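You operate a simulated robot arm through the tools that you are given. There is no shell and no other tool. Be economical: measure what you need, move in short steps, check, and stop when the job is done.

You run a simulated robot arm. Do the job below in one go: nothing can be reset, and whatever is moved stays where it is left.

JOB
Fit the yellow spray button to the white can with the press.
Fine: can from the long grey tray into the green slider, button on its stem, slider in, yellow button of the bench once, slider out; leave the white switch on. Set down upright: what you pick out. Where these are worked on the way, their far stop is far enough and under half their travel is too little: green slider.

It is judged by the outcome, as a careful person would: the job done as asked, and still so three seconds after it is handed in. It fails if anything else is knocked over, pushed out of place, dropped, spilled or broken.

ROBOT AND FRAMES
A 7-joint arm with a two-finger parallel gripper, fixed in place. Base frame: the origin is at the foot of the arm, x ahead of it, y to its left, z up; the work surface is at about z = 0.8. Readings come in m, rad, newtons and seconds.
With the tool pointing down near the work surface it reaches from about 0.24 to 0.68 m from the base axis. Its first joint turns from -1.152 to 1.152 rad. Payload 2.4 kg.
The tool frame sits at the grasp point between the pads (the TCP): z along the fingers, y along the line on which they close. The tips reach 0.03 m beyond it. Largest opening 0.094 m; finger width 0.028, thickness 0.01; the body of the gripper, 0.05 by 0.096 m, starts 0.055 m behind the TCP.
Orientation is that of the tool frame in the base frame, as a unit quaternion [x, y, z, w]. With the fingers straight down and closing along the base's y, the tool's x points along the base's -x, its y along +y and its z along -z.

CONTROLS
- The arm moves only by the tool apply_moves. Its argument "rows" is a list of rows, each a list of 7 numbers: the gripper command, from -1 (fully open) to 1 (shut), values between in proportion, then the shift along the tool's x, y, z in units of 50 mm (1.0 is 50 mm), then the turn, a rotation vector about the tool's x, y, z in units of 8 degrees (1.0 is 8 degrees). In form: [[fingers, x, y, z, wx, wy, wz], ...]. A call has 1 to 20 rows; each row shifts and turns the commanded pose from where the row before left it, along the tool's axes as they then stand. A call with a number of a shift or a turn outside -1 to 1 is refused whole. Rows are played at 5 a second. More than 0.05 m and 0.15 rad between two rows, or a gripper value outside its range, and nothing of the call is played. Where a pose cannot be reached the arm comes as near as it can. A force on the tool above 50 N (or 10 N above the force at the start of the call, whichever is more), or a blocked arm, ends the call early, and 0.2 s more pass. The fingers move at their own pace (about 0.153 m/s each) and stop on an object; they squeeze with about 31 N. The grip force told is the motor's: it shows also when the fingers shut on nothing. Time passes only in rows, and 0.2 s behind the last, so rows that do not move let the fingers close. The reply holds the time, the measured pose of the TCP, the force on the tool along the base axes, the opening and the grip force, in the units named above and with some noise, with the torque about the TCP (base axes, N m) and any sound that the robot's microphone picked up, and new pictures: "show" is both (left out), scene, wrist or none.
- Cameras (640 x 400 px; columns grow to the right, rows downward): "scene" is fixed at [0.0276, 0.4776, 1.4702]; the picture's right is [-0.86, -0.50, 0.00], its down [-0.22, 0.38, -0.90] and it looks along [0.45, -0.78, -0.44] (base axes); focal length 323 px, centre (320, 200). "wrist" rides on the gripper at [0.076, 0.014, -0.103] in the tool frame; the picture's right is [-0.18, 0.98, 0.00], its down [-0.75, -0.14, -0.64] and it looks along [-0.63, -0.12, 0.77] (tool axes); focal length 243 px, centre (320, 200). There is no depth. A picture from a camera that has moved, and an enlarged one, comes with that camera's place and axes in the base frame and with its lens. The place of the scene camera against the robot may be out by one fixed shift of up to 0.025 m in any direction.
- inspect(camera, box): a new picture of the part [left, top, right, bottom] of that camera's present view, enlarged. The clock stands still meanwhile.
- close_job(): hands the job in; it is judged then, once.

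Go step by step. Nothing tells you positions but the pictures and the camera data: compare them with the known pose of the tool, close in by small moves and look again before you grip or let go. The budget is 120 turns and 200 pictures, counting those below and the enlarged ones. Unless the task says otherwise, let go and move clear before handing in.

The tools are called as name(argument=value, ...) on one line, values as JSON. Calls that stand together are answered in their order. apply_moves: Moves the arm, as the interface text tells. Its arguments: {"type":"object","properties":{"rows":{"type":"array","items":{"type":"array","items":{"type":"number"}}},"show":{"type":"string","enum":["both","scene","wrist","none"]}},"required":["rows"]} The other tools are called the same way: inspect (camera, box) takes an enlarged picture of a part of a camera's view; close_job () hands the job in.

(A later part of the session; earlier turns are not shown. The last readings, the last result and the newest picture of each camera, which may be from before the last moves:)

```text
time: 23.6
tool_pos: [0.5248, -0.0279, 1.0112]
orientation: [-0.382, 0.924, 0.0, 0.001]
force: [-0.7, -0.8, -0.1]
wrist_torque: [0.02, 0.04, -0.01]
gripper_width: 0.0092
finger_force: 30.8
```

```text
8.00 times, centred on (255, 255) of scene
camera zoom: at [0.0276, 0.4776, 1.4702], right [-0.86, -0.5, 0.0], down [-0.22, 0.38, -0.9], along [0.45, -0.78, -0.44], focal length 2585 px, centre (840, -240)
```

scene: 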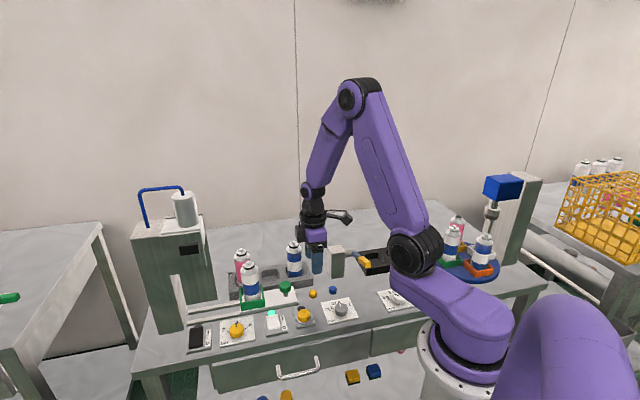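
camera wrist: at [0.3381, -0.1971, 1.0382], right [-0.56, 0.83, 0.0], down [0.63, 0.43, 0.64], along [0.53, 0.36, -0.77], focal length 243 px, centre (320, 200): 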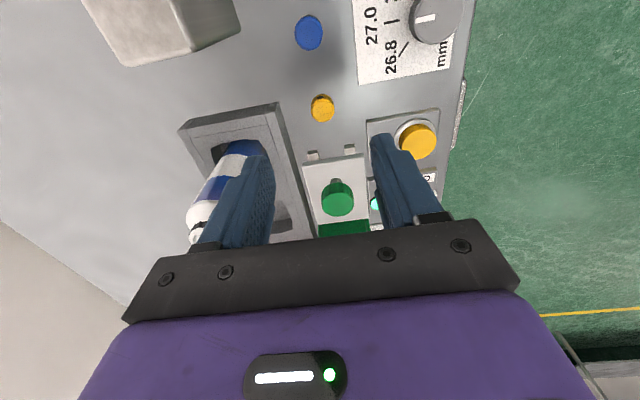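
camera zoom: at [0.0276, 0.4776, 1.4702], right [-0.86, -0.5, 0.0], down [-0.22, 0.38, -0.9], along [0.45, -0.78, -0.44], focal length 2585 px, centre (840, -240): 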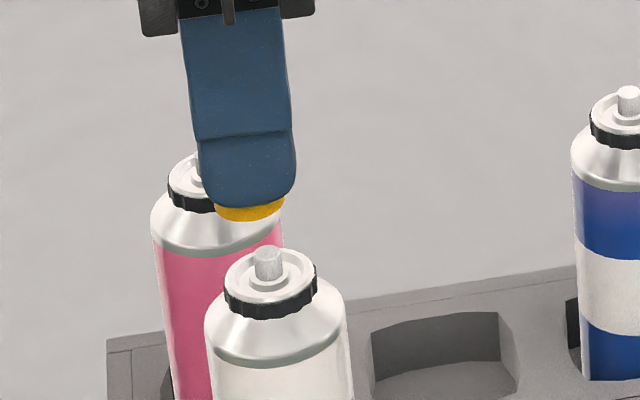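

Both views agree: I overshot by about 4 mm. I'll correct and come down to just above the stem.

apply_moves(rows=[[1, 0.08, 0.01, 0, 0, 0, 0], [1, 0, 0, 0.2, 0, 0, 0], [1, 0, 0, 0, 0, 0, 0]], show="none")

inspect(camera="wrist", box=[280, 80, 360, 180])

inspect(camera="scene", box=[235, 235, 275, 275])

```text
time: 24.4
tool_pos: [0.5209, -0.0313, 1.0011]
orientation: [-0.382, 0.924, 0.0, 0.0]
force: [-0.1, 0.2, 1.1]
wrist_torque: [0.0, 0.01, 0.02]
gripper_width: 0.0095
finger_force: 30.8
```

```text
4.00 times, centred on (320, 130) of wrist
camera zoom: at [0.4567, -0.075, 1.104], right [-0.56, 0.83, 0.0], down [0.63, 0.43, 0.64], along [0.53, 0.36, -0.77], focal length 970 px, centre (320, 480)
```

zoom: 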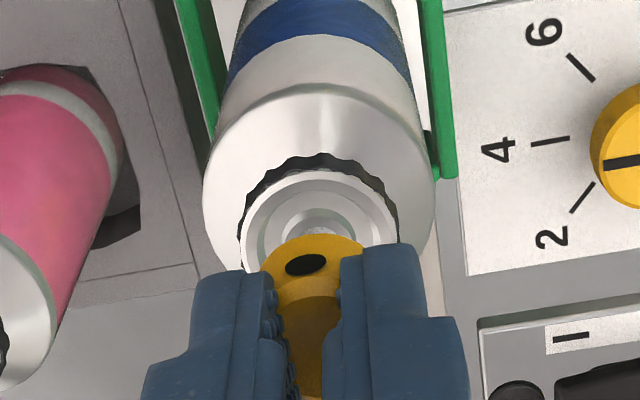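

```text
10.00 times, centred on (255, 255) of scene
camera zoom: at [0.0276, 0.4776, 1.4702], right [-0.86, -0.5, 0.0], down [-0.22, 0.38, -0.9], along [0.45, -0.78, -0.44], focal length 3231 px, centre (970, -350)
```

zoom: 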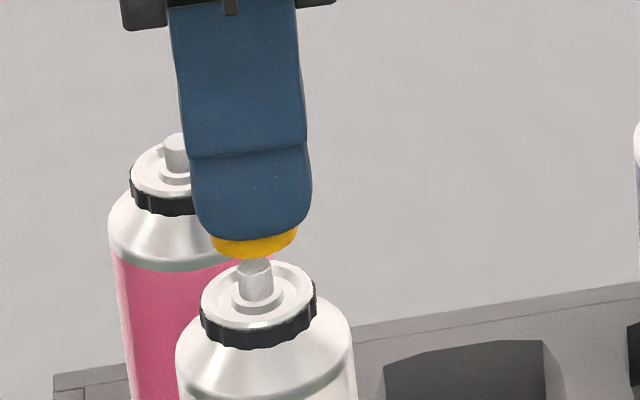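

Nearly aligned; I'll shift 1 mm sideways and lower in small steps until contact.

apply_moves(rows=[[1, 0, 0.02, 0, 0, 0, 0], [1, 0, 0, 0.05, 0, 0, 0], [1, 0, 0, 0.05, 0, 0, 0], [1, 0, 0, 0.03, 0, 0, 0], [1, 0, 0, 0, 0, 0, 0]], show="none")

inspect(camera="wrist", box=[280, 80, 360, 180])

inspect(camera="scene", box=[235, 235, 275, 275])

```text
time: 25.6
tool_pos: [0.5205, -0.0293, 0.9957]
orientation: [-0.383, 0.924, 0.0, 0.0]
force: [0.7, 0.3, -0.2]
wrist_torque: [-0.03, 0.02, 0.01]
gripper_width: 0.0091
finger_force: 31.3
```

```text
4.00 times, centred on (320, 130) of wrist
camera zoom: at [0.4564, -0.0736, 1.0972], right [-0.56, 0.83, 0.0], down [0.63, 0.43, 0.64], along [0.53, 0.36, -0.77], focal length 970 px, centre (320, 480)
```

zoom: 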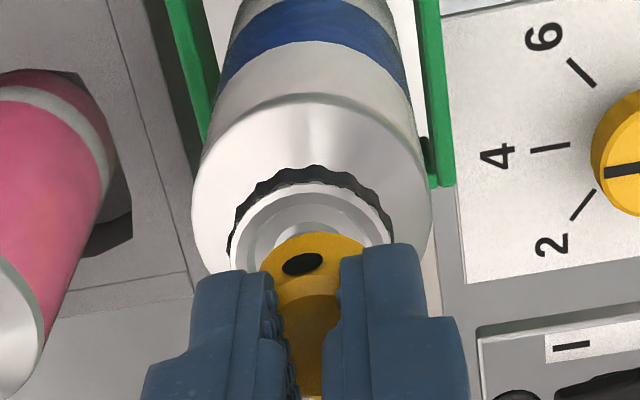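

```text
10.00 times, centred on (255, 255) of scene
camera zoom: at [0.0276, 0.4776, 1.4702], right [-0.86, -0.5, 0.0], down [-0.22, 0.38, -0.9], along [0.45, -0.78, -0.44], focal length 3231 px, centre (970, -350)
```

zoom: 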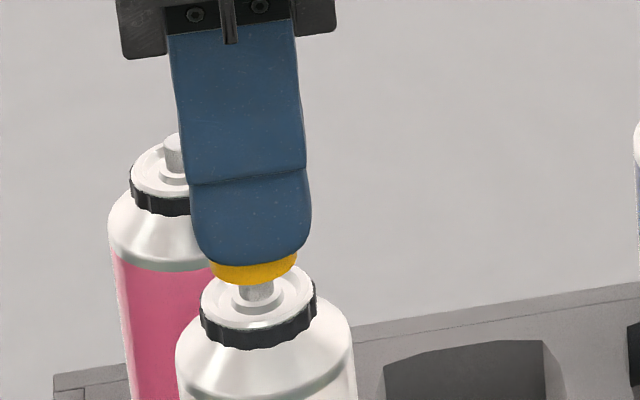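

Well centred now. Lowering further in 2 mm steps.

apply_moves(rows=[[1, 0, 0, 0.04, 0, 0, 0], [1, 0, 0, 0.04, 0, 0, 0], [1, 0, 0, 0, 0, 0, 0]], show="none")

inspect(camera="scene", box=[235, 235, 275, 275])

```text
time: 26.4
tool_pos: [0.5197, -0.0316, 0.992]
orientation: [-0.383, 0.924, 0.0, 0.0]
force: [-0.2, 0.7, -0.1]
wrist_torque: [0.03, -0.02, -0.03]
gripper_width: 0.009
finger_force: 31.4
```

```text
10.00 times, centred on (255, 255) of scene
camera zoom: at [0.0276, 0.4776, 1.4702], right [-0.86, -0.5, 0.0], down [-0.22, 0.38, -0.9], along [0.45, -0.78, -0.44], focal length 3231 px, centre (970, -350)
```

zoom: 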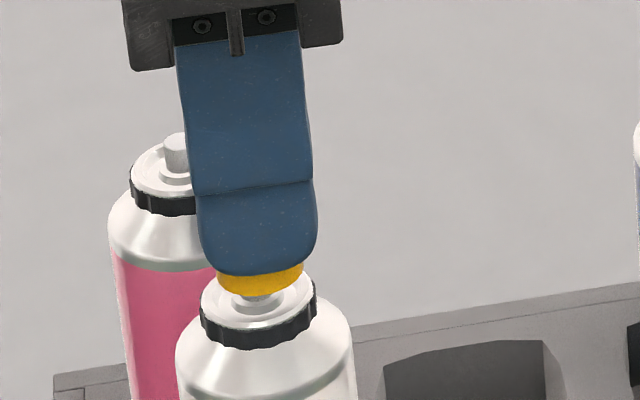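

apply_moves(rows=[[1, 0, 0, 0.04, 0, 0, 0], [1, 0, 0, 0.03, 0, 0, 0], [1, 0, 0, 0, 0, 0, 0]], show="none")

inspect(camera="scene", box=[235, 235, 275, 275])

inspect(camera="wrist", box=[280, 80, 360, 180])

```text
time: 27.2
tool_pos: [0.5206, -0.0305, 0.987]
orientation: [-0.383, 0.924, 0.0, 0.0]
force: [0.0, 0.6, -0.2]
wrist_torque: [-0.03, -0.02, -0.03]
gripper_width: 0.0152
finger_force: 31.2
```

```text
10.00 times, centred on (255, 255) of scene
camera zoom: at [0.0276, 0.4776, 1.4702], right [-0.86, -0.5, 0.0], down [-0.22, 0.38, -0.9], along [0.45, -0.78, -0.44], focal length 3231 px, centre (970, -350)
```

zoom: 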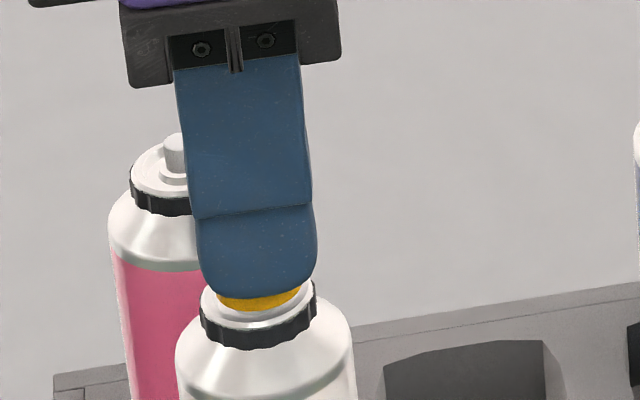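

```text
4.00 times, centred on (320, 130) of wrist
camera zoom: at [0.4561, -0.074, 1.0893], right [-0.56, 0.83, 0.0], down [0.63, 0.43, 0.64], along [0.53, 0.36, -0.77], focal length 970 px, centre (320, 480)
```

zoom: 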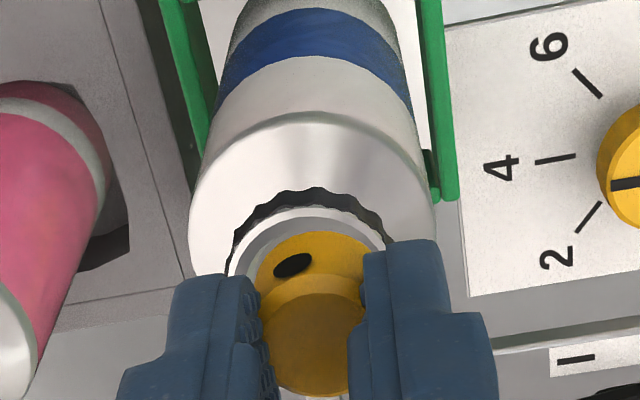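

The fingers were spread to 15 mm, so the cap has slipped onto the stem. I'll open and lift, then check.

apply_moves(rows=[[0.1, 0, 0, 0, 0, 0, 0], [0.1, 0, 0, 0, 0, 0, 0], [0.1, 0, 0, -0.3, 0, 0, 0], [0.1, 0, 0, -0.7, 0, 0, 0], [0.1, 0, 0, -0.5, 0, 0, 0], [0.1, 0, 0, 0, 0, 0, 0]], show="none")

inspect(camera="scene", box=[215, 225, 295, 305])

inspect(camera="wrist", box=[220, 0, 460, 200])

```text
time: 28.6
tool_pos: [0.5191, -0.0315, 1.0655]
orientation: [-0.383, 0.924, 0.0, 0.001]
force: [0.4, 0.1, -0.2]
wrist_torque: [-0.01, 0.01, 0.01]
gripper_width: 0.0423
finger_force: 0.1
```

```text
5.00 times, centred on (255, 265) of scene
camera zoom: at [0.0276, 0.4776, 1.4702], right [-0.86, -0.5, 0.0], down [-0.22, 0.38, -0.9], along [0.45, -0.78, -0.44], focal length 1616 px, centre (645, -125)
```

zoom: 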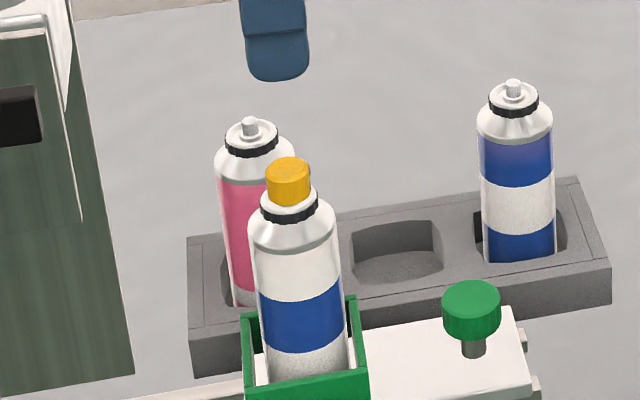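

```text
2.00 times, centred on (340, 100) of wrist
camera zoom: at [0.4559, -0.0758, 1.1663], right [-0.56, 0.83, 0.0], down [0.63, 0.43, 0.64], along [0.53, 0.36, -0.77], focal length 485 px, centre (280, 400)
```

zoom: 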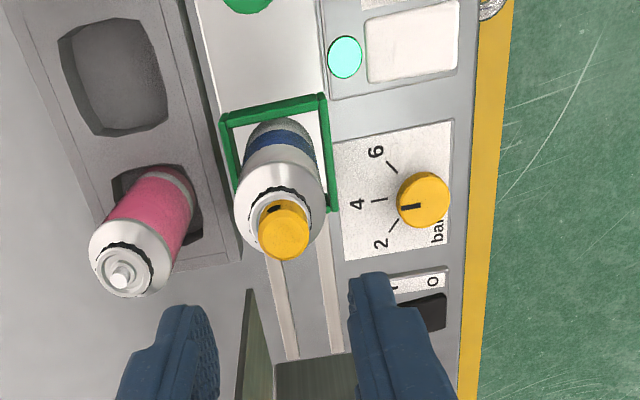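

The cap sits straight on the stem. Before pushing the slider I'll look at the press opening and the knob.

inspect(camera="scene", box=[130, 180, 310, 340])

inspect(camera="wrist", box=[220, 100, 460, 250])

```text
2.50 times, centred on (220, 260) of scene
camera zoom: at [0.0276, 0.4776, 1.4702], right [-0.86, -0.5, 0.0], down [-0.22, 0.38, -0.9], along [0.45, -0.78, -0.44], focal length 808 px, centre (570, 50)
```

zoom: 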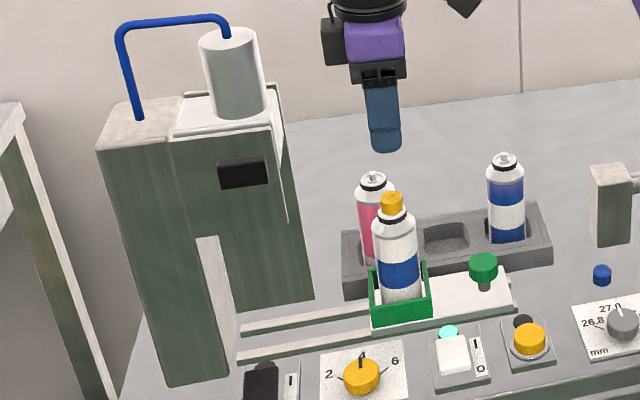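

```text
2.67 times, centred on (340, 175) of wrist
camera zoom: at [0.4559, -0.0758, 1.1663], right [-0.56, 0.83, 0.0], down [0.63, 0.43, 0.64], along [0.53, 0.36, -0.77], focal length 647 px, centre (267, 267)
```

zoom: 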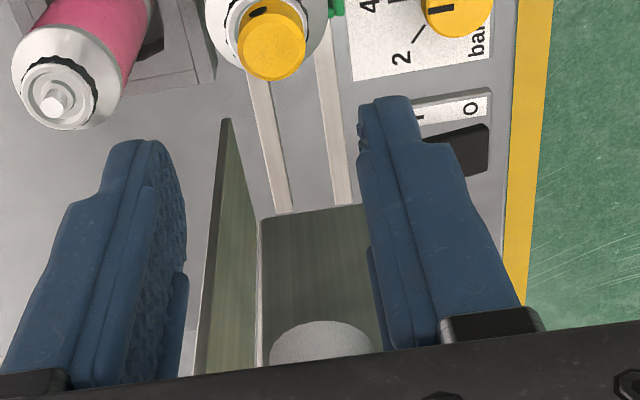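

The press head is over the rails' end, and travel is about 0.13 m, with room for the hand behind it. I'll go above the green knob.

apply_moves(rows=[[-0.2, 0.66, 0, 0, 0, 0, 0], [-0.2, 0.66, 0, 0, 0, 0, 0], [-0.2, 0.66, 0, 0, 0, 0, 0], [-0.2, 0, 0, 0.9, 0, 0, 0], [-0.2, 0, 0, 0.9, 0, 0, 0], [-0.2, 0, 0, 0, 0, 0, 0]], show="wrist")

inspect(camera="scene", box=[230, 210, 330, 310])

```text
time: 30.0
tool_pos: [0.4556, -0.1, 0.9737]
orientation: [-0.382, 0.924, 0.0, 0.001]
force: [0.1, -0.3, 0.2]
wrist_torque: [-0.03, -0.01, 0.01]
gripper_width: 0.0563
finger_force: 0.1
camera wrist: at [0.392, -0.1437, 1.0752], right [-0.56, 0.83, 0.0], down [0.63, 0.43, 0.64], along [0.53, 0.36, -0.77], focal length 243 px, centre (320, 200)
```

wrist: 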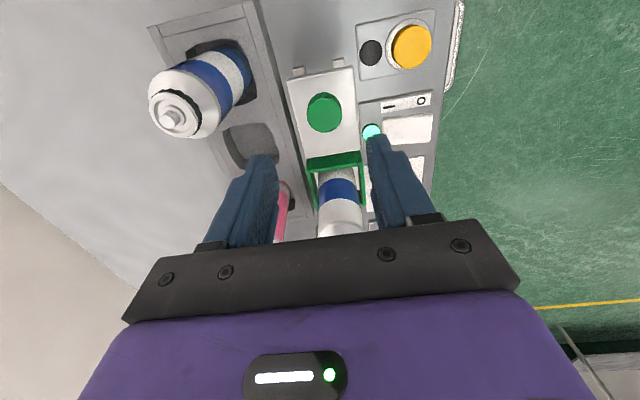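

```text
4.00 times, centred on (280, 260) of scene
camera zoom: at [0.0276, 0.4776, 1.4702], right [-0.86, -0.5, 0.0], down [-0.22, 0.38, -0.9], along [0.45, -0.78, -0.44], focal length 1293 px, centre (480, -40)
```

zoom: 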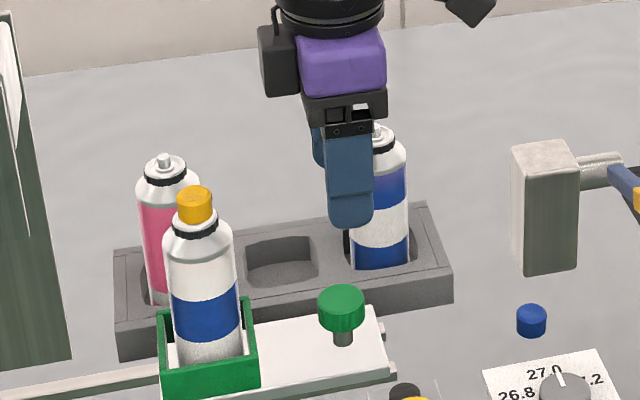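

The knob is 3 mm off sideways. I'll shift, keep 6 mm behind centre, and descend around it.

apply_moves(rows=[[-0.2, 0.12, 0.07, 0, 0, 0, 0], [-0.2, 0, 0, 0.6, 0, 0, 0], [-0.2, 0, 0, 0.6, 0, 0, 0], [-0.2, 0, 0, 0.6, 0, 0, 0], [-0.2, 0, 0, 0.3, 0, 0, 0], [-0.2, 0, 0, 0, 0, 0, 0]], show="wrist")

inspect(camera="scene", box=[230, 220, 330, 320])

```text
time: 31.4
tool_pos: [0.4425, -0.1011, 0.8678]
orientation: [-0.383, 0.924, 0.0, 0.0]
force: [0.4, 0.6, 0.5]
wrist_torque: [0.02, 0.0, -0.01]
gripper_width: 0.0564
finger_force: 0.1
camera wrist: at [0.3777, -0.1454, 0.9692], right [-0.56, 0.83, 0.0], down [0.63, 0.43, 0.64], along [0.53, 0.36, -0.77], focal length 243 px, centre (320, 200)
```

wrist: 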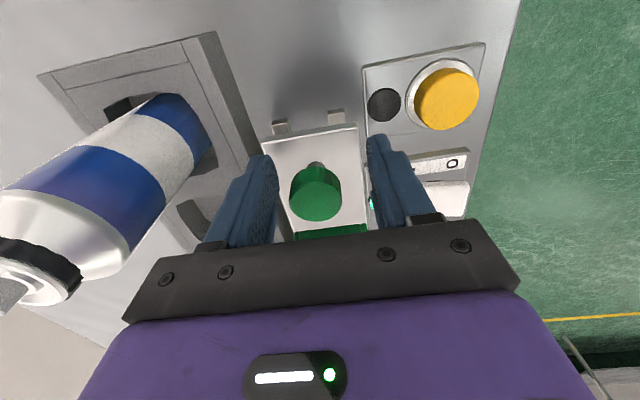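

```text
4.00 times, centred on (280, 270) of scene
camera zoom: at [0.0276, 0.4776, 1.4702], right [-0.86, -0.5, 0.0], down [-0.22, 0.38, -0.9], along [0.45, -0.78, -0.44], focal length 1293 px, centre (480, -80)
```

zoom: 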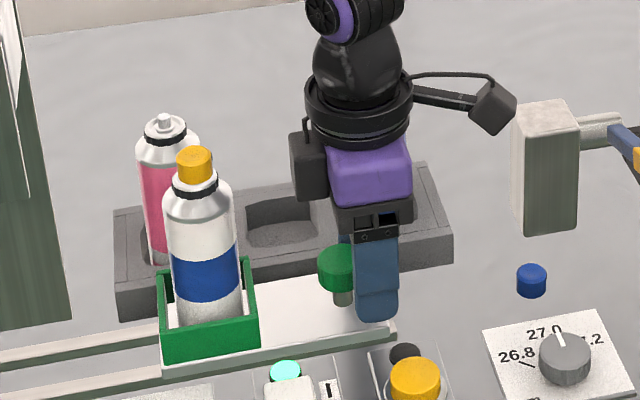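

I'm about 15 mm behind the knob centre. I'll move 9 mm forward and 4 mm sideways, then close on it.

apply_moves(rows=[[-0.2, -0.18, -0.08, 0, 0, 0, 0], [-0.2, 0, 0, 0, 0, 0, 0], [1, 0, 0, 0, 0, 0, 0], [1, 0, 0, 0, 0, 0, 0], [1, 0, 0, 0, 0, 0, 0]], show="wrist")

inspect(camera="scene", box=[230, 220, 330, 320])

```text
time: 32.6
tool_pos: [0.4541, -0.0975, 0.869]
orientation: [-0.382, 0.924, -0.002, 0.002]
force: [12.6, -10.6, -8.6]
wrist_torque: [0.3, -0.6, -0.21]
gripper_width: 0.0309
finger_force: 45.4
camera wrist: at [0.3887, -0.1421, 0.97], right [-0.56, 0.83, 0.0], down [0.63, 0.43, 0.64], along [0.53, 0.36, -0.76], focal length 243 px, centre (320, 200)
```

wrist: 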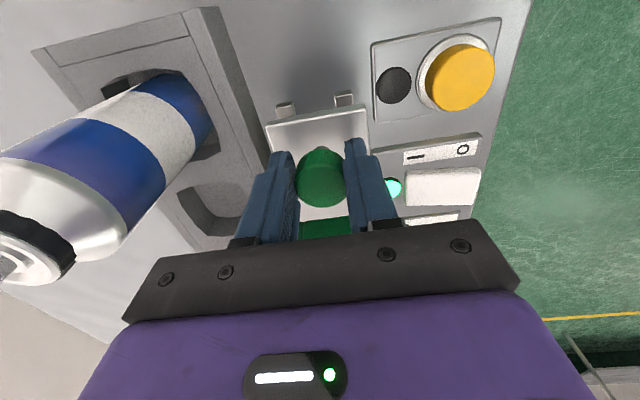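

```text
4.00 times, centred on (280, 270) of scene
camera zoom: at [0.028, 0.4772, 1.4703], right [-0.86, -0.5, 0.0], down [-0.22, 0.38, -0.9], along [0.45, -0.78, -0.44], focal length 1293 px, centre (480, -80)
```

zoom: 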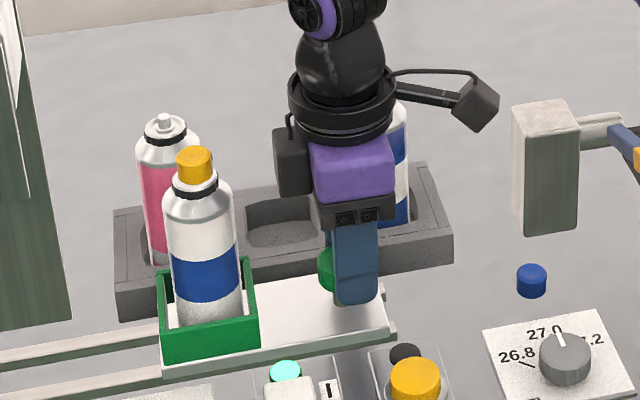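

Gripped, with some side load. I'll relieve it sideways and start a slow push.

apply_moves(rows=[[1, 0, -0.05, 0, 0, 0, 0], [1, 0, 0, 0, 0, 0, 0]], show="none")

```text
time: 33.2
tool_pos: [0.4538, -0.098, 0.8702]
orientation: [-0.384, 0.924, 0.002, 0.0]
force: [-0.2, 0.1, 26.4]
wrist_torque: [0.21, -0.19, -0.3]
gripper_width: 0.0308
finger_force: 45.3
```

apply_moves(rows=[[1, -0.1, 0, -0.01, 0, 0, 0], [1, -0.2, 0, 0, 0, 0, 0], [1, -0.2, 0, 0, 0, 0, 0], [1, 0, 0, 0, 0, 0, 0]], show="none")

inspect(camera="scene", box=[130, 180, 310, 340])

```text
time: 34.2
tool_pos: [0.4709, -0.0809, 0.8678]
orientation: [-0.384, 0.923, 0.001, -0.003]
force: [-13.5, 13.9, -6.0]
wrist_torque: [0.59, -0.82, 0.05]
gripper_width: 0.0312
finger_force: 44.8
```

```text
2.50 times, centred on (220, 260) of scene
camera zoom: at [0.0273, 0.4779, 1.4701], right [-0.86, -0.5, 0.0], down [-0.22, 0.38, -0.9], along [0.45, -0.78, -0.44], focal length 808 px, centre (570, 50)
```

zoom: 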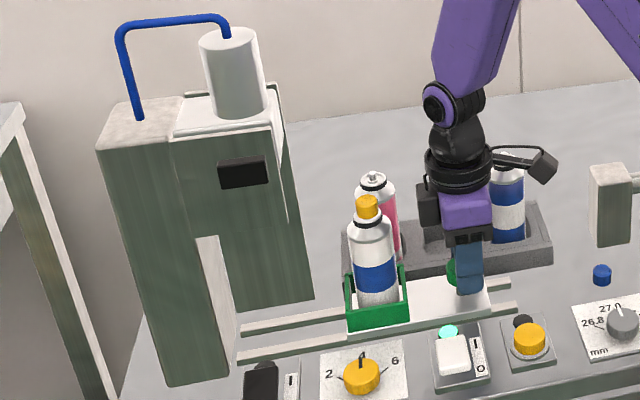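

The slider moves freely with the can steady. Continuing with a small lateral relief.

apply_moves(rows=[[1, -0.2, 0.03, 0, 0, 0, 0], [1, -0.2, 0, 0, 0, 0, 0], [1, -0.2, 0, 0, 0, 0, 0], [1, -0.2, 0, 0, 0, 0, 0], [1, 0, 0, 0, 0, 0, 0]], show="none")

inspect(camera="scene", box=[130, 180, 310, 340])

```text
time: 35.4
tool_pos: [0.4985, -0.0521, 0.8679]
orientation: [-0.382, 0.924, 0.001, -0.001]
force: [-11.8, 10.0, -3.6]
wrist_torque: [-0.47, 0.75, 0.1]
gripper_width: 0.031
finger_force: 45.7
```

```text
2.50 times, centred on (220, 260) of scene
camera zoom: at [0.0274, 0.4778, 1.4701], right [-0.86, -0.5, 0.0], down [-0.22, 0.38, -0.9], along [0.45, -0.78, -0.44], focal length 808 px, centre (570, 50)
```

zoom: 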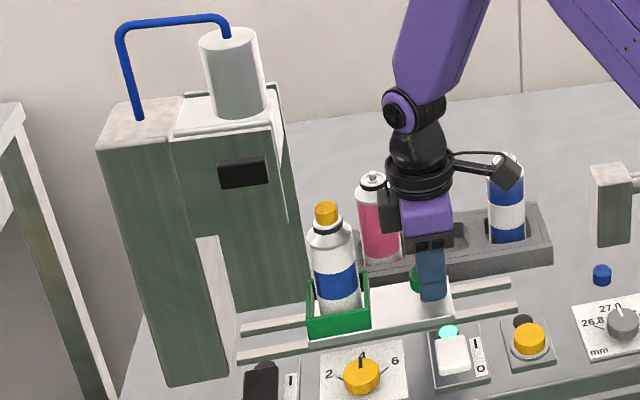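

I'll check the clearance between the gripper's black side box and the pink can before going on.

inspect(camera="scene", box=[260, 205, 330, 305])

inspect(camera="wrist", box=[0, 0, 640, 400])

```text
4.00 times, centred on (295, 255) of scene
camera zoom: at [0.0274, 0.4778, 1.4701], right [-0.86, -0.5, 0.0], down [-0.22, 0.38, -0.9], along [0.45, -0.78, -0.44], focal length 1293 px, centre (420, -20)
```

zoom: 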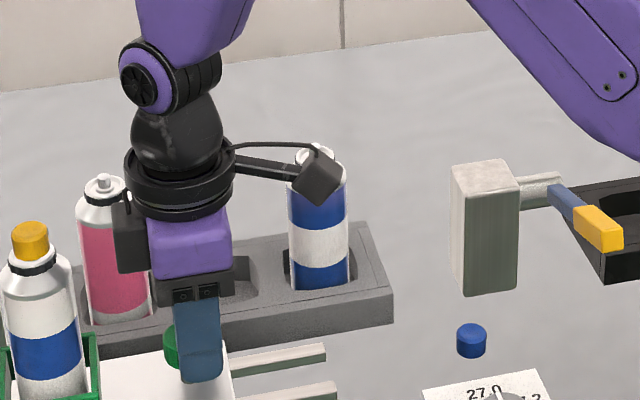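

```text
1.00 times, centred on (320, 200) of wrist (not enlarged: the box is as wide or as high as the picture)
camera zoom: at [0.4349, -0.0971, 0.9703], right [-0.56, 0.83, 0.0], down [0.63, 0.43, 0.64], along [0.53, 0.36, -0.77], focal length 243 px, centre (320, 200)
```

zoom: 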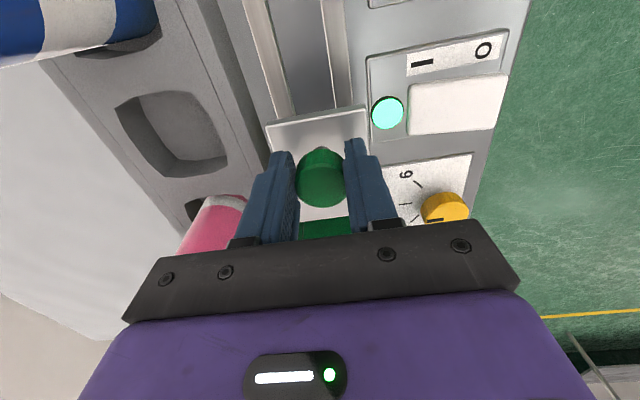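

The gap ahead is adequate for now. I'll continue in small steps, watching the press head.

apply_moves(rows=[[1, -0.2, 0.03, 0, 0, 0, 0], [1, -0.2, 0, 0, 0, 0, 0], [1, -0.2, 0, 0, 0, 0, 0], [1, 0, 0, 0, 0, 0, 0]], show="none")

inspect(camera="scene", box=[130, 180, 310, 340])

```text
time: 36.4
tool_pos: [0.5214, -0.0297, 0.8685]
orientation: [-0.381, 0.924, 0.0, 0.002]
force: [-3.4, 2.4, -5.8]
wrist_torque: [-0.21, 0.46, -0.22]
gripper_width: 0.031
finger_force: 44.8
```

```text
2.50 times, centred on (220, 260) of scene
camera zoom: at [0.0276, 0.4776, 1.4701], right [-0.86, -0.5, 0.0], down [-0.22, 0.38, -0.9], along [0.45, -0.78, -0.44], focal length 808 px, centre (570, 50)
```

zoom: 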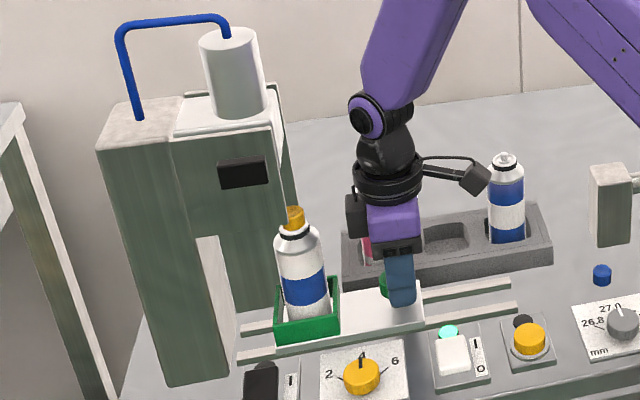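

Travel so far 0.096 m, with about 50 mm left, and the hand's front will come close to the press head. I'll open, tilt the hand back 16°, and regrip the knob.

apply_moves(rows=[[-0.1, 0, 0, 0, 0, 0, 0], [-0.1, 0, 0, 0, 0, 0, 0], [-0.1, 0, 0, 0, 0, -1, 0], [-0.1, 0, 0, 0, 0, -1, 0], [-0.1, 0, 0, 0, 0, 0, 0]], show="wrist")

inspect(camera="scene", box=[160, 200, 310, 330])

```text
time: 37.6
tool_pos: [0.5204, -0.0306, 0.8682]
orientation: [-0.378, 0.915, 0.052, 0.129]
force: [-0.2, 0.2, -0.1]
wrist_torque: [0.0, 0.03, -0.04]
gripper_width: 0.0518
finger_force: 0.0
camera wrist: at [0.4384, -0.0921, 0.945], right [-0.57, 0.82, 0.05], down [0.49, 0.29, 0.83], along [0.66, 0.49, -0.56], focal length 243 px, centre (320, 200)
```

wrist: 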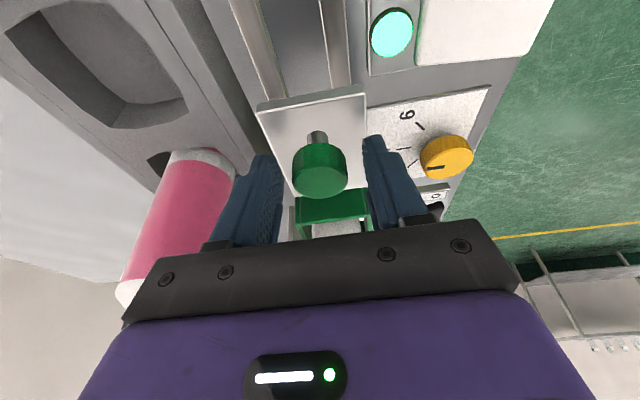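

```text
3.08 times, centred on (235, 265) of scene
camera zoom: at [0.0276, 0.4775, 1.4702], right [-0.86, -0.5, 0.0], down [-0.22, 0.38, -0.9], along [0.45, -0.78, -0.44], focal length 994 px, centre (582, 0)
```

zoom: 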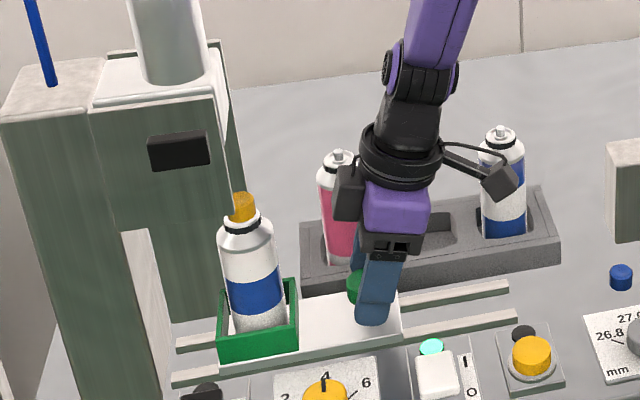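

Tilted and clear. I'll close and continue the push horizontally.

apply_moves(rows=[[1, 0, 0, 0, 0, 0, 0], [1, 0, 0, 0, 0, 0, 0], [1, 0, 0, 0, 0, 0, 0], [1, -0.19, 0, 0.055, 0, 0, 0], [1, -0.19, 0, 0.055, 0, 0, 0], [1, 0, 0, 0, 0, 0, 0]], show="none")

inspect(camera="scene", box=[160, 200, 310, 330])

```text
time: 39.0
tool_pos: [0.5348, -0.0168, 0.8683]
orientation: [-0.377, 0.916, 0.052, 0.128]
force: [9.7, -8.4, -12.5]
wrist_torque: [0.12, -0.55, -0.08]
gripper_width: 0.0311
finger_force: 44.7
```

```text
3.08 times, centred on (235, 265) of scene
camera zoom: at [0.028, 0.4773, 1.4702], right [-0.86, -0.5, 0.0], down [-0.22, 0.38, -0.9], along [0.45, -0.78, -0.44], focal length 994 px, centre (582, 0)
```

zoom: 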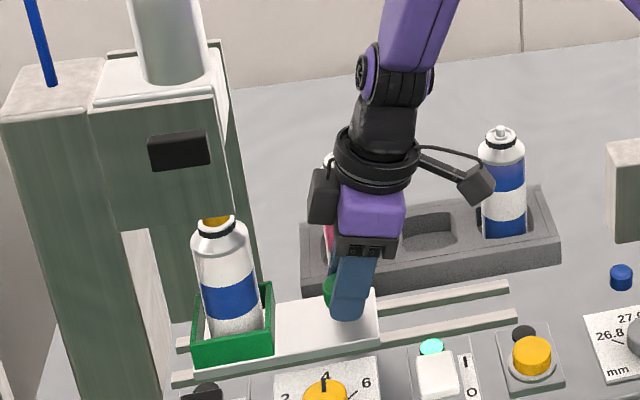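

Good, the can goes under the head. Continuing.

apply_moves(rows=[[1, -0.19, -0.03, 0.053, 0, 0, 0], [1, -0.19, 0, 0.053, 0, 0, 0], [1, 0, 0, 0, 0, 0, 0]], show="none")

inspect(camera="scene", box=[160, 200, 310, 330])

```text
time: 39.8
tool_pos: [0.5457, -0.0052, 0.8672]
orientation: [-0.378, 0.916, 0.055, 0.126]
force: [-24.9, -23.2, -4.4]
wrist_torque: [-0.92, -0.07, -0.02]
gripper_width: 0.0306
finger_force: 44.6
```

```text
3.08 times, centred on (235, 265) of scene
camera zoom: at [0.027, 0.477, 1.4704], right [-0.86, -0.5, 0.0], down [-0.22, 0.38, -0.9], along [0.45, -0.78, -0.44], focal length 994 px, centre (582, 0)
```

zoom: 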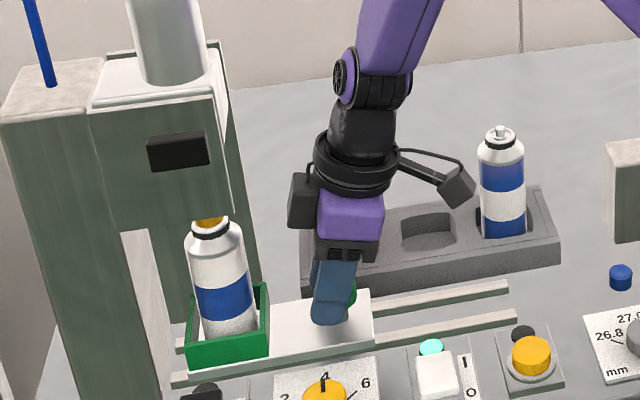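

It hit the far stop (34 N against the push), and the cap lines up under the ram. I'll open, then withdraw up and back.

apply_moves(rows=[[-0.1, 0, 0, 0, 0, 0, 0], [-0.1, 0, 0, 0, 0, 0, 0], [-0.1, 0, 0, -0.3, 0, 0, 0], [-0.1, 0, 0, -0.8, 0, 0, 0], [-0.1, 0, 0, -0.8, 0, 0, 0], [-0.1, 0, 0, 0, 0, 0, 0]], show="wrist")

inspect(camera="scene", box=[160, 200, 310, 330])

```text
time: 41.2
tool_pos: [0.5272, -0.0208, 0.958]
orientation: [-0.378, 0.915, 0.053, 0.129]
force: [0.0, -0.4, -0.2]
wrist_torque: [0.01, 0.01, 0.0]
gripper_width: 0.0518
finger_force: 0.1
camera wrist: at [0.4455, -0.0821, 1.0356], right [-0.57, 0.82, 0.05], down [0.49, 0.29, 0.82], along [0.66, 0.49, -0.56], focal length 243 px, centre (320, 200)
```

wrist: 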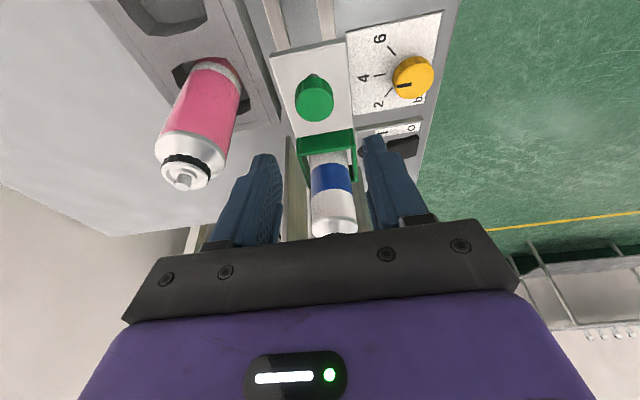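

```text
3.08 times, centred on (235, 265) of scene
camera zoom: at [0.0276, 0.4776, 1.4702], right [-0.86, -0.5, 0.0], down [-0.22, 0.38, -0.9], along [0.45, -0.78, -0.44], focal length 994 px, centre (582, 0)
```

zoom: 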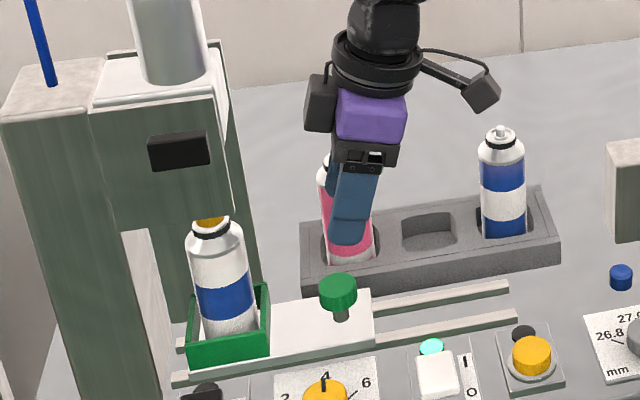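

Slider is in at the stop. I'll straighten the hand, close it, and go above the yellow push button near (0.375,-0.06).

apply_moves(rows=[[1, 0, 0, 0, 0, 1, 0], [1, 0, 0, 0, 0, 1, 0], [1, 0.67, 0.4, -0.1, 0, 0, 0], [1, 0.67, 0.4, 0, 0, 0, 0], [1, 0.67, 0.4, 0, 0, 0, 0], [1, 0.67, 0.4, 0, 0, 0, 0], [1, 0, 0, 0, 0, 0, 0]])

inspect(camera="wrist", box=[240, 40, 400, 200])

```text
time: 42.8
tool_pos: [0.3771, -0.0605, 0.9657]
orientation: [-0.383, 0.924, 0.0, 0.0]
force: [0.0, 0.1, 0.2]
wrist_torque: [0.0, 0.01, 0.02]
gripper_width: 0.0003
finger_force: 31.5
camera wrist: at [0.3133, -0.1046, 1.0674], right [-0.57, 0.82, 0.0], down [0.63, 0.43, 0.64], along [0.53, 0.36, -0.77], focal length 243 px, centre (320, 200)
```

scene: 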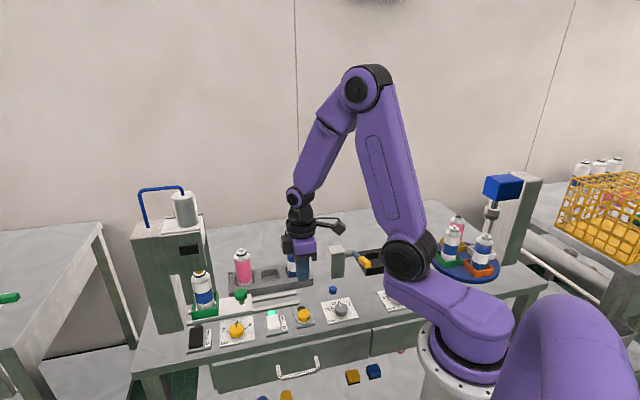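
wrist: 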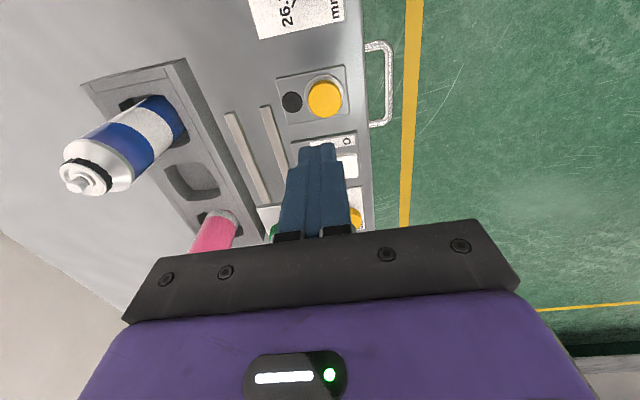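

```text
2.50 times, centred on (320, 120) of wrist
camera zoom: at [0.3133, -0.1046, 1.0674], right [-0.57, 0.82, 0.0], down [0.63, 0.43, 0.64], along [0.53, 0.36, -0.77], focal length 606 px, centre (320, 400)
```

zoom: 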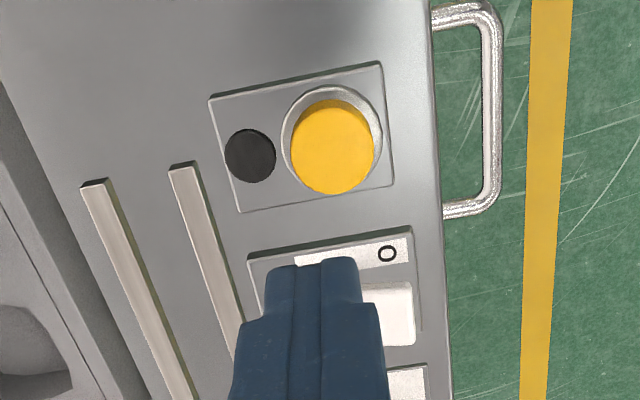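

The button is 5 mm to the side. I'll shift, descend near it, and check.

apply_moves(rows=[[1, 0, 0.09, 0, 0, 0, 0], [1, 0, 0, 0.6, 0, 0, 0], [1, 0, 0, 0.6, 0, 0, 0], [1, 0, 0, 0.6, 0, 0, 0], [1, 0, 0, 0, 0, 0, 0]], show="none")

inspect(camera="wrist", box=[240, 40, 400, 200])

inspect(camera="scene", box=[270, 250, 350, 330])

```text
time: 44.0
tool_pos: [0.3736, -0.0551, 0.8735]
orientation: [-0.383, 0.924, 0.0, 0.0]
force: [0.2, -0.1, 0.3]
wrist_torque: [-0.02, -0.01, -0.01]
gripper_width: 0.0002
finger_force: 30.9
```

```text
2.50 times, centred on (320, 120) of wrist
camera zoom: at [0.31, -0.0983, 0.9758], right [-0.57, 0.82, 0.0], down [0.63, 0.43, 0.64], along [0.53, 0.36, -0.77], focal length 606 px, centre (320, 400)
```

zoom: 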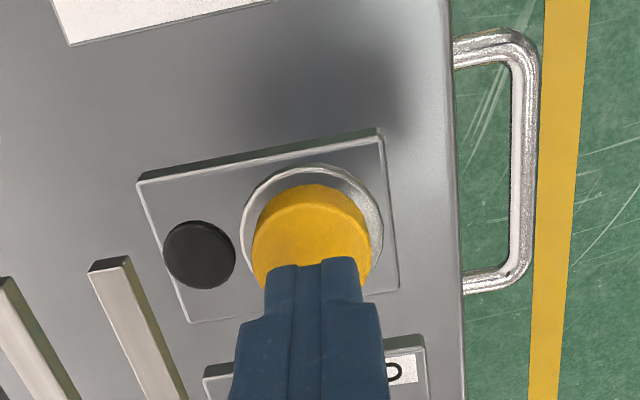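

```text
5.00 times, centred on (310, 290) of scene
camera zoom: at [0.0276, 0.4776, 1.4702], right [-0.86, -0.5, 0.0], down [-0.22, 0.38, -0.9], along [0.45, -0.78, -0.44], focal length 1616 px, centre (370, -250)
```

zoom: 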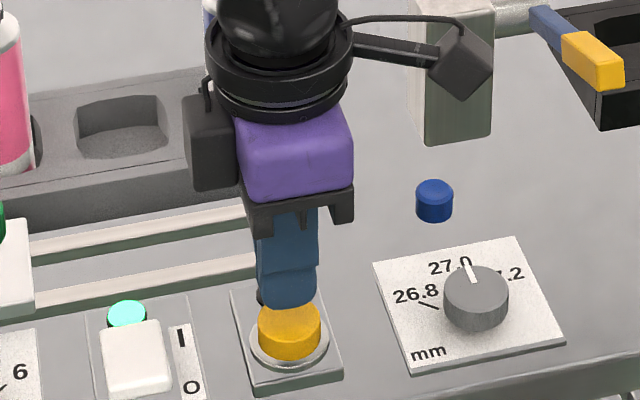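

Fingertips are over the button. I'll press it slowly.

apply_moves(rows=[[1, 0.02, -0.02, 0.15, 0, 0, 0], [1, 0, 0, 0.1, 0, 0, 0], [1, 0, 0, 0, 0, 0, 0]], show="none")

inspect(camera="scene", box=[270, 250, 350, 330])

```text
time: 44.8
tool_pos: [0.3766, -0.058, 0.8617]
orientation: [-0.382, 0.924, 0.0, 0.001]
force: [0.3, -0.5, -0.4]
wrist_torque: [-0.01, -0.01, -0.02]
gripper_width: 0.0002
finger_force: 30.7
```

```text
5.00 times, centred on (310, 290) of scene
camera zoom: at [0.0276, 0.4776, 1.4702], right [-0.86, -0.5, 0.0], down [-0.22, 0.38, -0.9], along [0.45, -0.78, -0.44], focal length 1616 px, centre (370, -250)
```

zoom: 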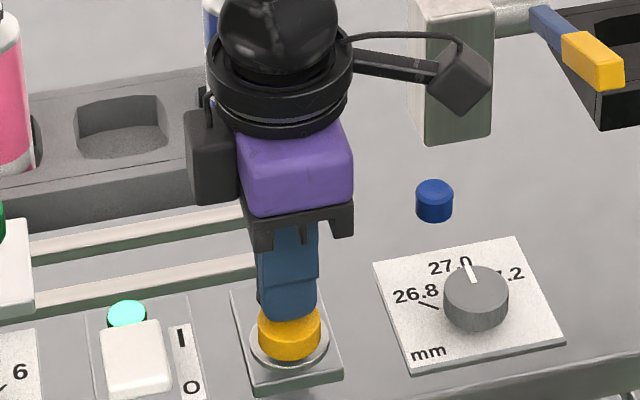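

apply_moves(rows=[[1, 0, 0, 0.06, 0, 0, 0], [1, 0, 0, 0.06, 0, 0, 0], [1, 0, 0, 0.06, 0, 0, 0]], show="none")

```text
time: 45.6
tool_pos: [0.3752, -0.0588, 0.8519]
orientation: [-0.383, 0.924, -0.001, -0.001]
force: [1.2, 0.8, 1.8]
wrist_torque: [0.0, 0.01, 0.0]
gripper_width: 0.0
finger_force: 31.1
```

Light contact now, so I'll press further.

apply_moves(rows=[[1, 0, 0, 0.05, 0, 0, 0], [1, 0, 0, 0.05, 0, 0, 0]], show="none")

inspect(camera="scene", box=[130, 180, 350, 350])

```text
time: 46.2
tool_pos: [0.3755, -0.0602, 0.8478]
orientation: [-0.383, 0.924, 0.0, 0.0]
force: [-0.9, -1.9, 11.7]
wrist_torque: [-0.04, -0.02, 0.04]
gripper_width: 0.0
finger_force: 31.1
heard: click
```

```text
2.35 times, centred on (240, 265) of scene
camera zoom: at [0.0275, 0.4775, 1.4702], right [-0.86, -0.5, 0.0], down [-0.22, 0.38, -0.9], along [0.45, -0.78, -0.44], focal length 760 px, centre (508, 47)
```

zoom: 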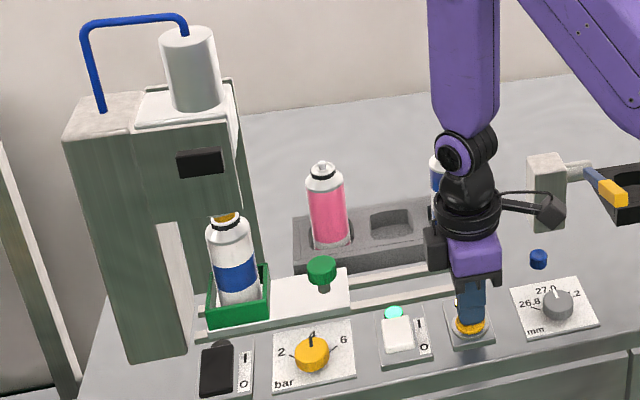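

Click heard. I'll lift straight off and wait while the press cycles.

apply_moves(rows=[[1, 0, 0, -0.5, 0, 0, 0], [1, 0, 0, -0.7, 0, 0, 0], [1, 0, 0, -0.5, 0, 0, 0], [1, 0, 0, 0, 0, 0, 0]], show="none")

inspect(camera="scene", box=[130, 180, 350, 350])

```text
time: 47.2
tool_pos: [0.3761, -0.0626, 0.9344]
orientation: [-0.383, 0.924, 0.0, 0.001]
force: [0.4, 0.2, 0.3]
wrist_torque: [-0.02, -0.01, -0.01]
gripper_width: 0.0001
finger_force: 30.9
```

```text
2.35 times, centred on (240, 265) of scene
camera zoom: at [0.0276, 0.4776, 1.4702], right [-0.86, -0.5, 0.0], down [-0.22, 0.38, -0.9], along [0.45, -0.78, -0.44], focal length 760 px, centre (508, 47)
```

zoom: 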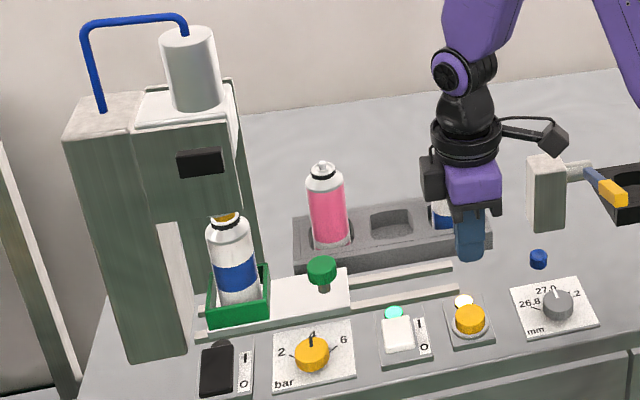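

The lamp beside the button lit up. I'll wait a few seconds for the cycle to finish.

apply_moves(rows=[[1, 0, 0, 0, 0, 0, 0], [1, 0, 0, 0, 0, 0, 0], [1, 0, 0, 0, 0, 0, 0], [1, 0, 0, 0, 0, 0, 0], [1, 0, 0, 0, 0, 0, 0], [1, 0, 0, 0, 0, 0, 0], [1, 0, 0, 0, 0, 0, 0], [1, 0, 0, 0, 0, 0, 0], [1, 0, 0, 0, 0, 0, 0], [1, 0, 0, 0, 0, 0, 0]], show="none")

inspect(camera="scene", box=[130, 180, 350, 350])

```text
time: 49.4
tool_pos: [0.3769, -0.062, 0.9335]
orientation: [-0.383, 0.924, 0.0, 0.0]
force: [-0.3, 0.1, -0.4]
wrist_torque: [0.01, 0.02, 0.03]
gripper_width: 0.0
finger_force: 30.9
```

```text
2.35 times, centred on (240, 265) of scene
camera zoom: at [0.0276, 0.4776, 1.4702], right [-0.86, -0.5, 0.0], down [-0.22, 0.38, -0.9], along [0.45, -0.78, -0.44], focal length 760 px, centre (508, 47)
```

zoom: 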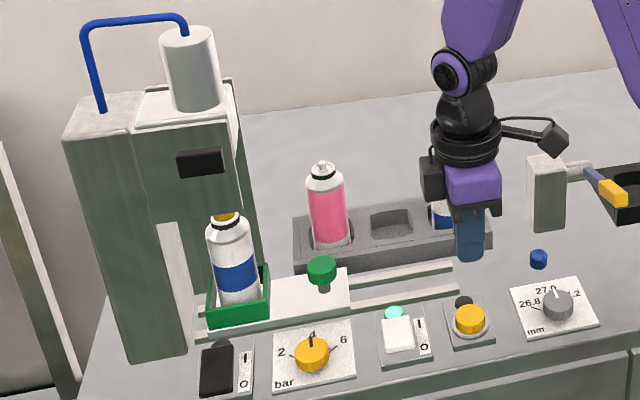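

The lamp went off, so the cycle is done. Now back to the knob with the hand tilted to pull the slider out.

apply_moves(rows=[[-0.1, 0, 0, 0, 0, -1, 0], [-0.1, 0, 0, 0, 0, -1, 0], [-0.1, -0.16, 0, -0.57, 0, 0, 0], [-0.1, -0.16, 0, -0.57, 0, 0, 0], [-0.1, -0.72, -0.4, 0.207, 0, 0, 0], [-0.1, -0.72, -0.4, 0.207, 0, 0, 0], [-0.1, -0.72, -0.4, 0.207, 0, 0, 0], [-0.1, -0.72, -0.4, 0.207, 0, 0, 0], [-0.1, 0, 0, 0, 0, 0, 0]], show="wrist")

inspect(camera="scene", box=[160, 190, 310, 330])

```text
time: 51.4
tool_pos: [0.5377, -0.0096, 0.9916]
orientation: [-0.379, 0.915, 0.053, 0.129]
force: [0.1, 0.2, 0.5]
wrist_torque: [0.0, -0.01, -0.02]
gripper_width: 0.0517
finger_force: 0.1
camera wrist: at [0.4554, -0.0728, 1.0691], right [-0.57, 0.82, 0.05], down [0.49, 0.29, 0.82], along [0.66, 0.49, -0.56], focal length 243 px, centre (320, 200)
```

wrist: 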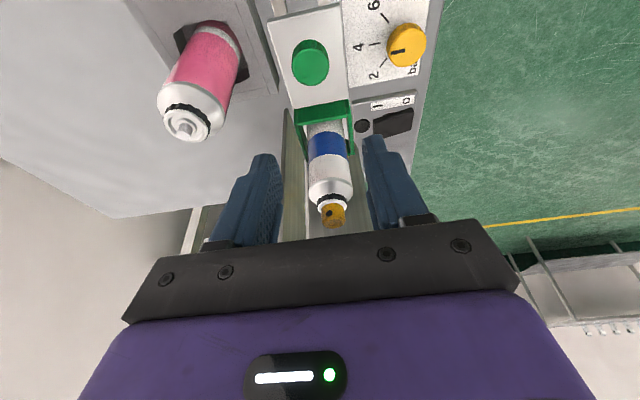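

```text
2.86 times, centred on (235, 260) of scene
camera zoom: at [0.0276, 0.4776, 1.4702], right [-0.86, -0.5, 0.0], down [-0.22, 0.38, -0.9], along [0.45, -0.78, -0.44], focal length 923 px, centre (563, 29)
```

zoom: 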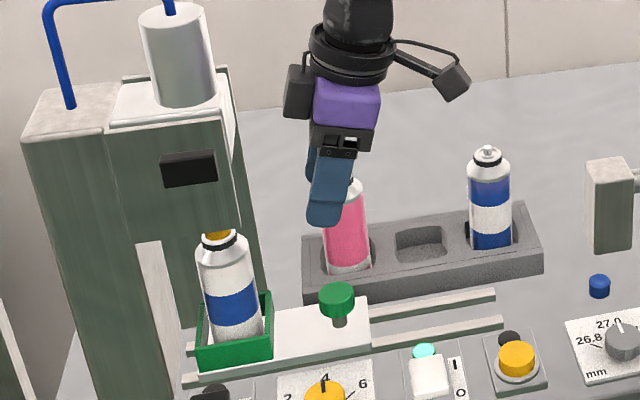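

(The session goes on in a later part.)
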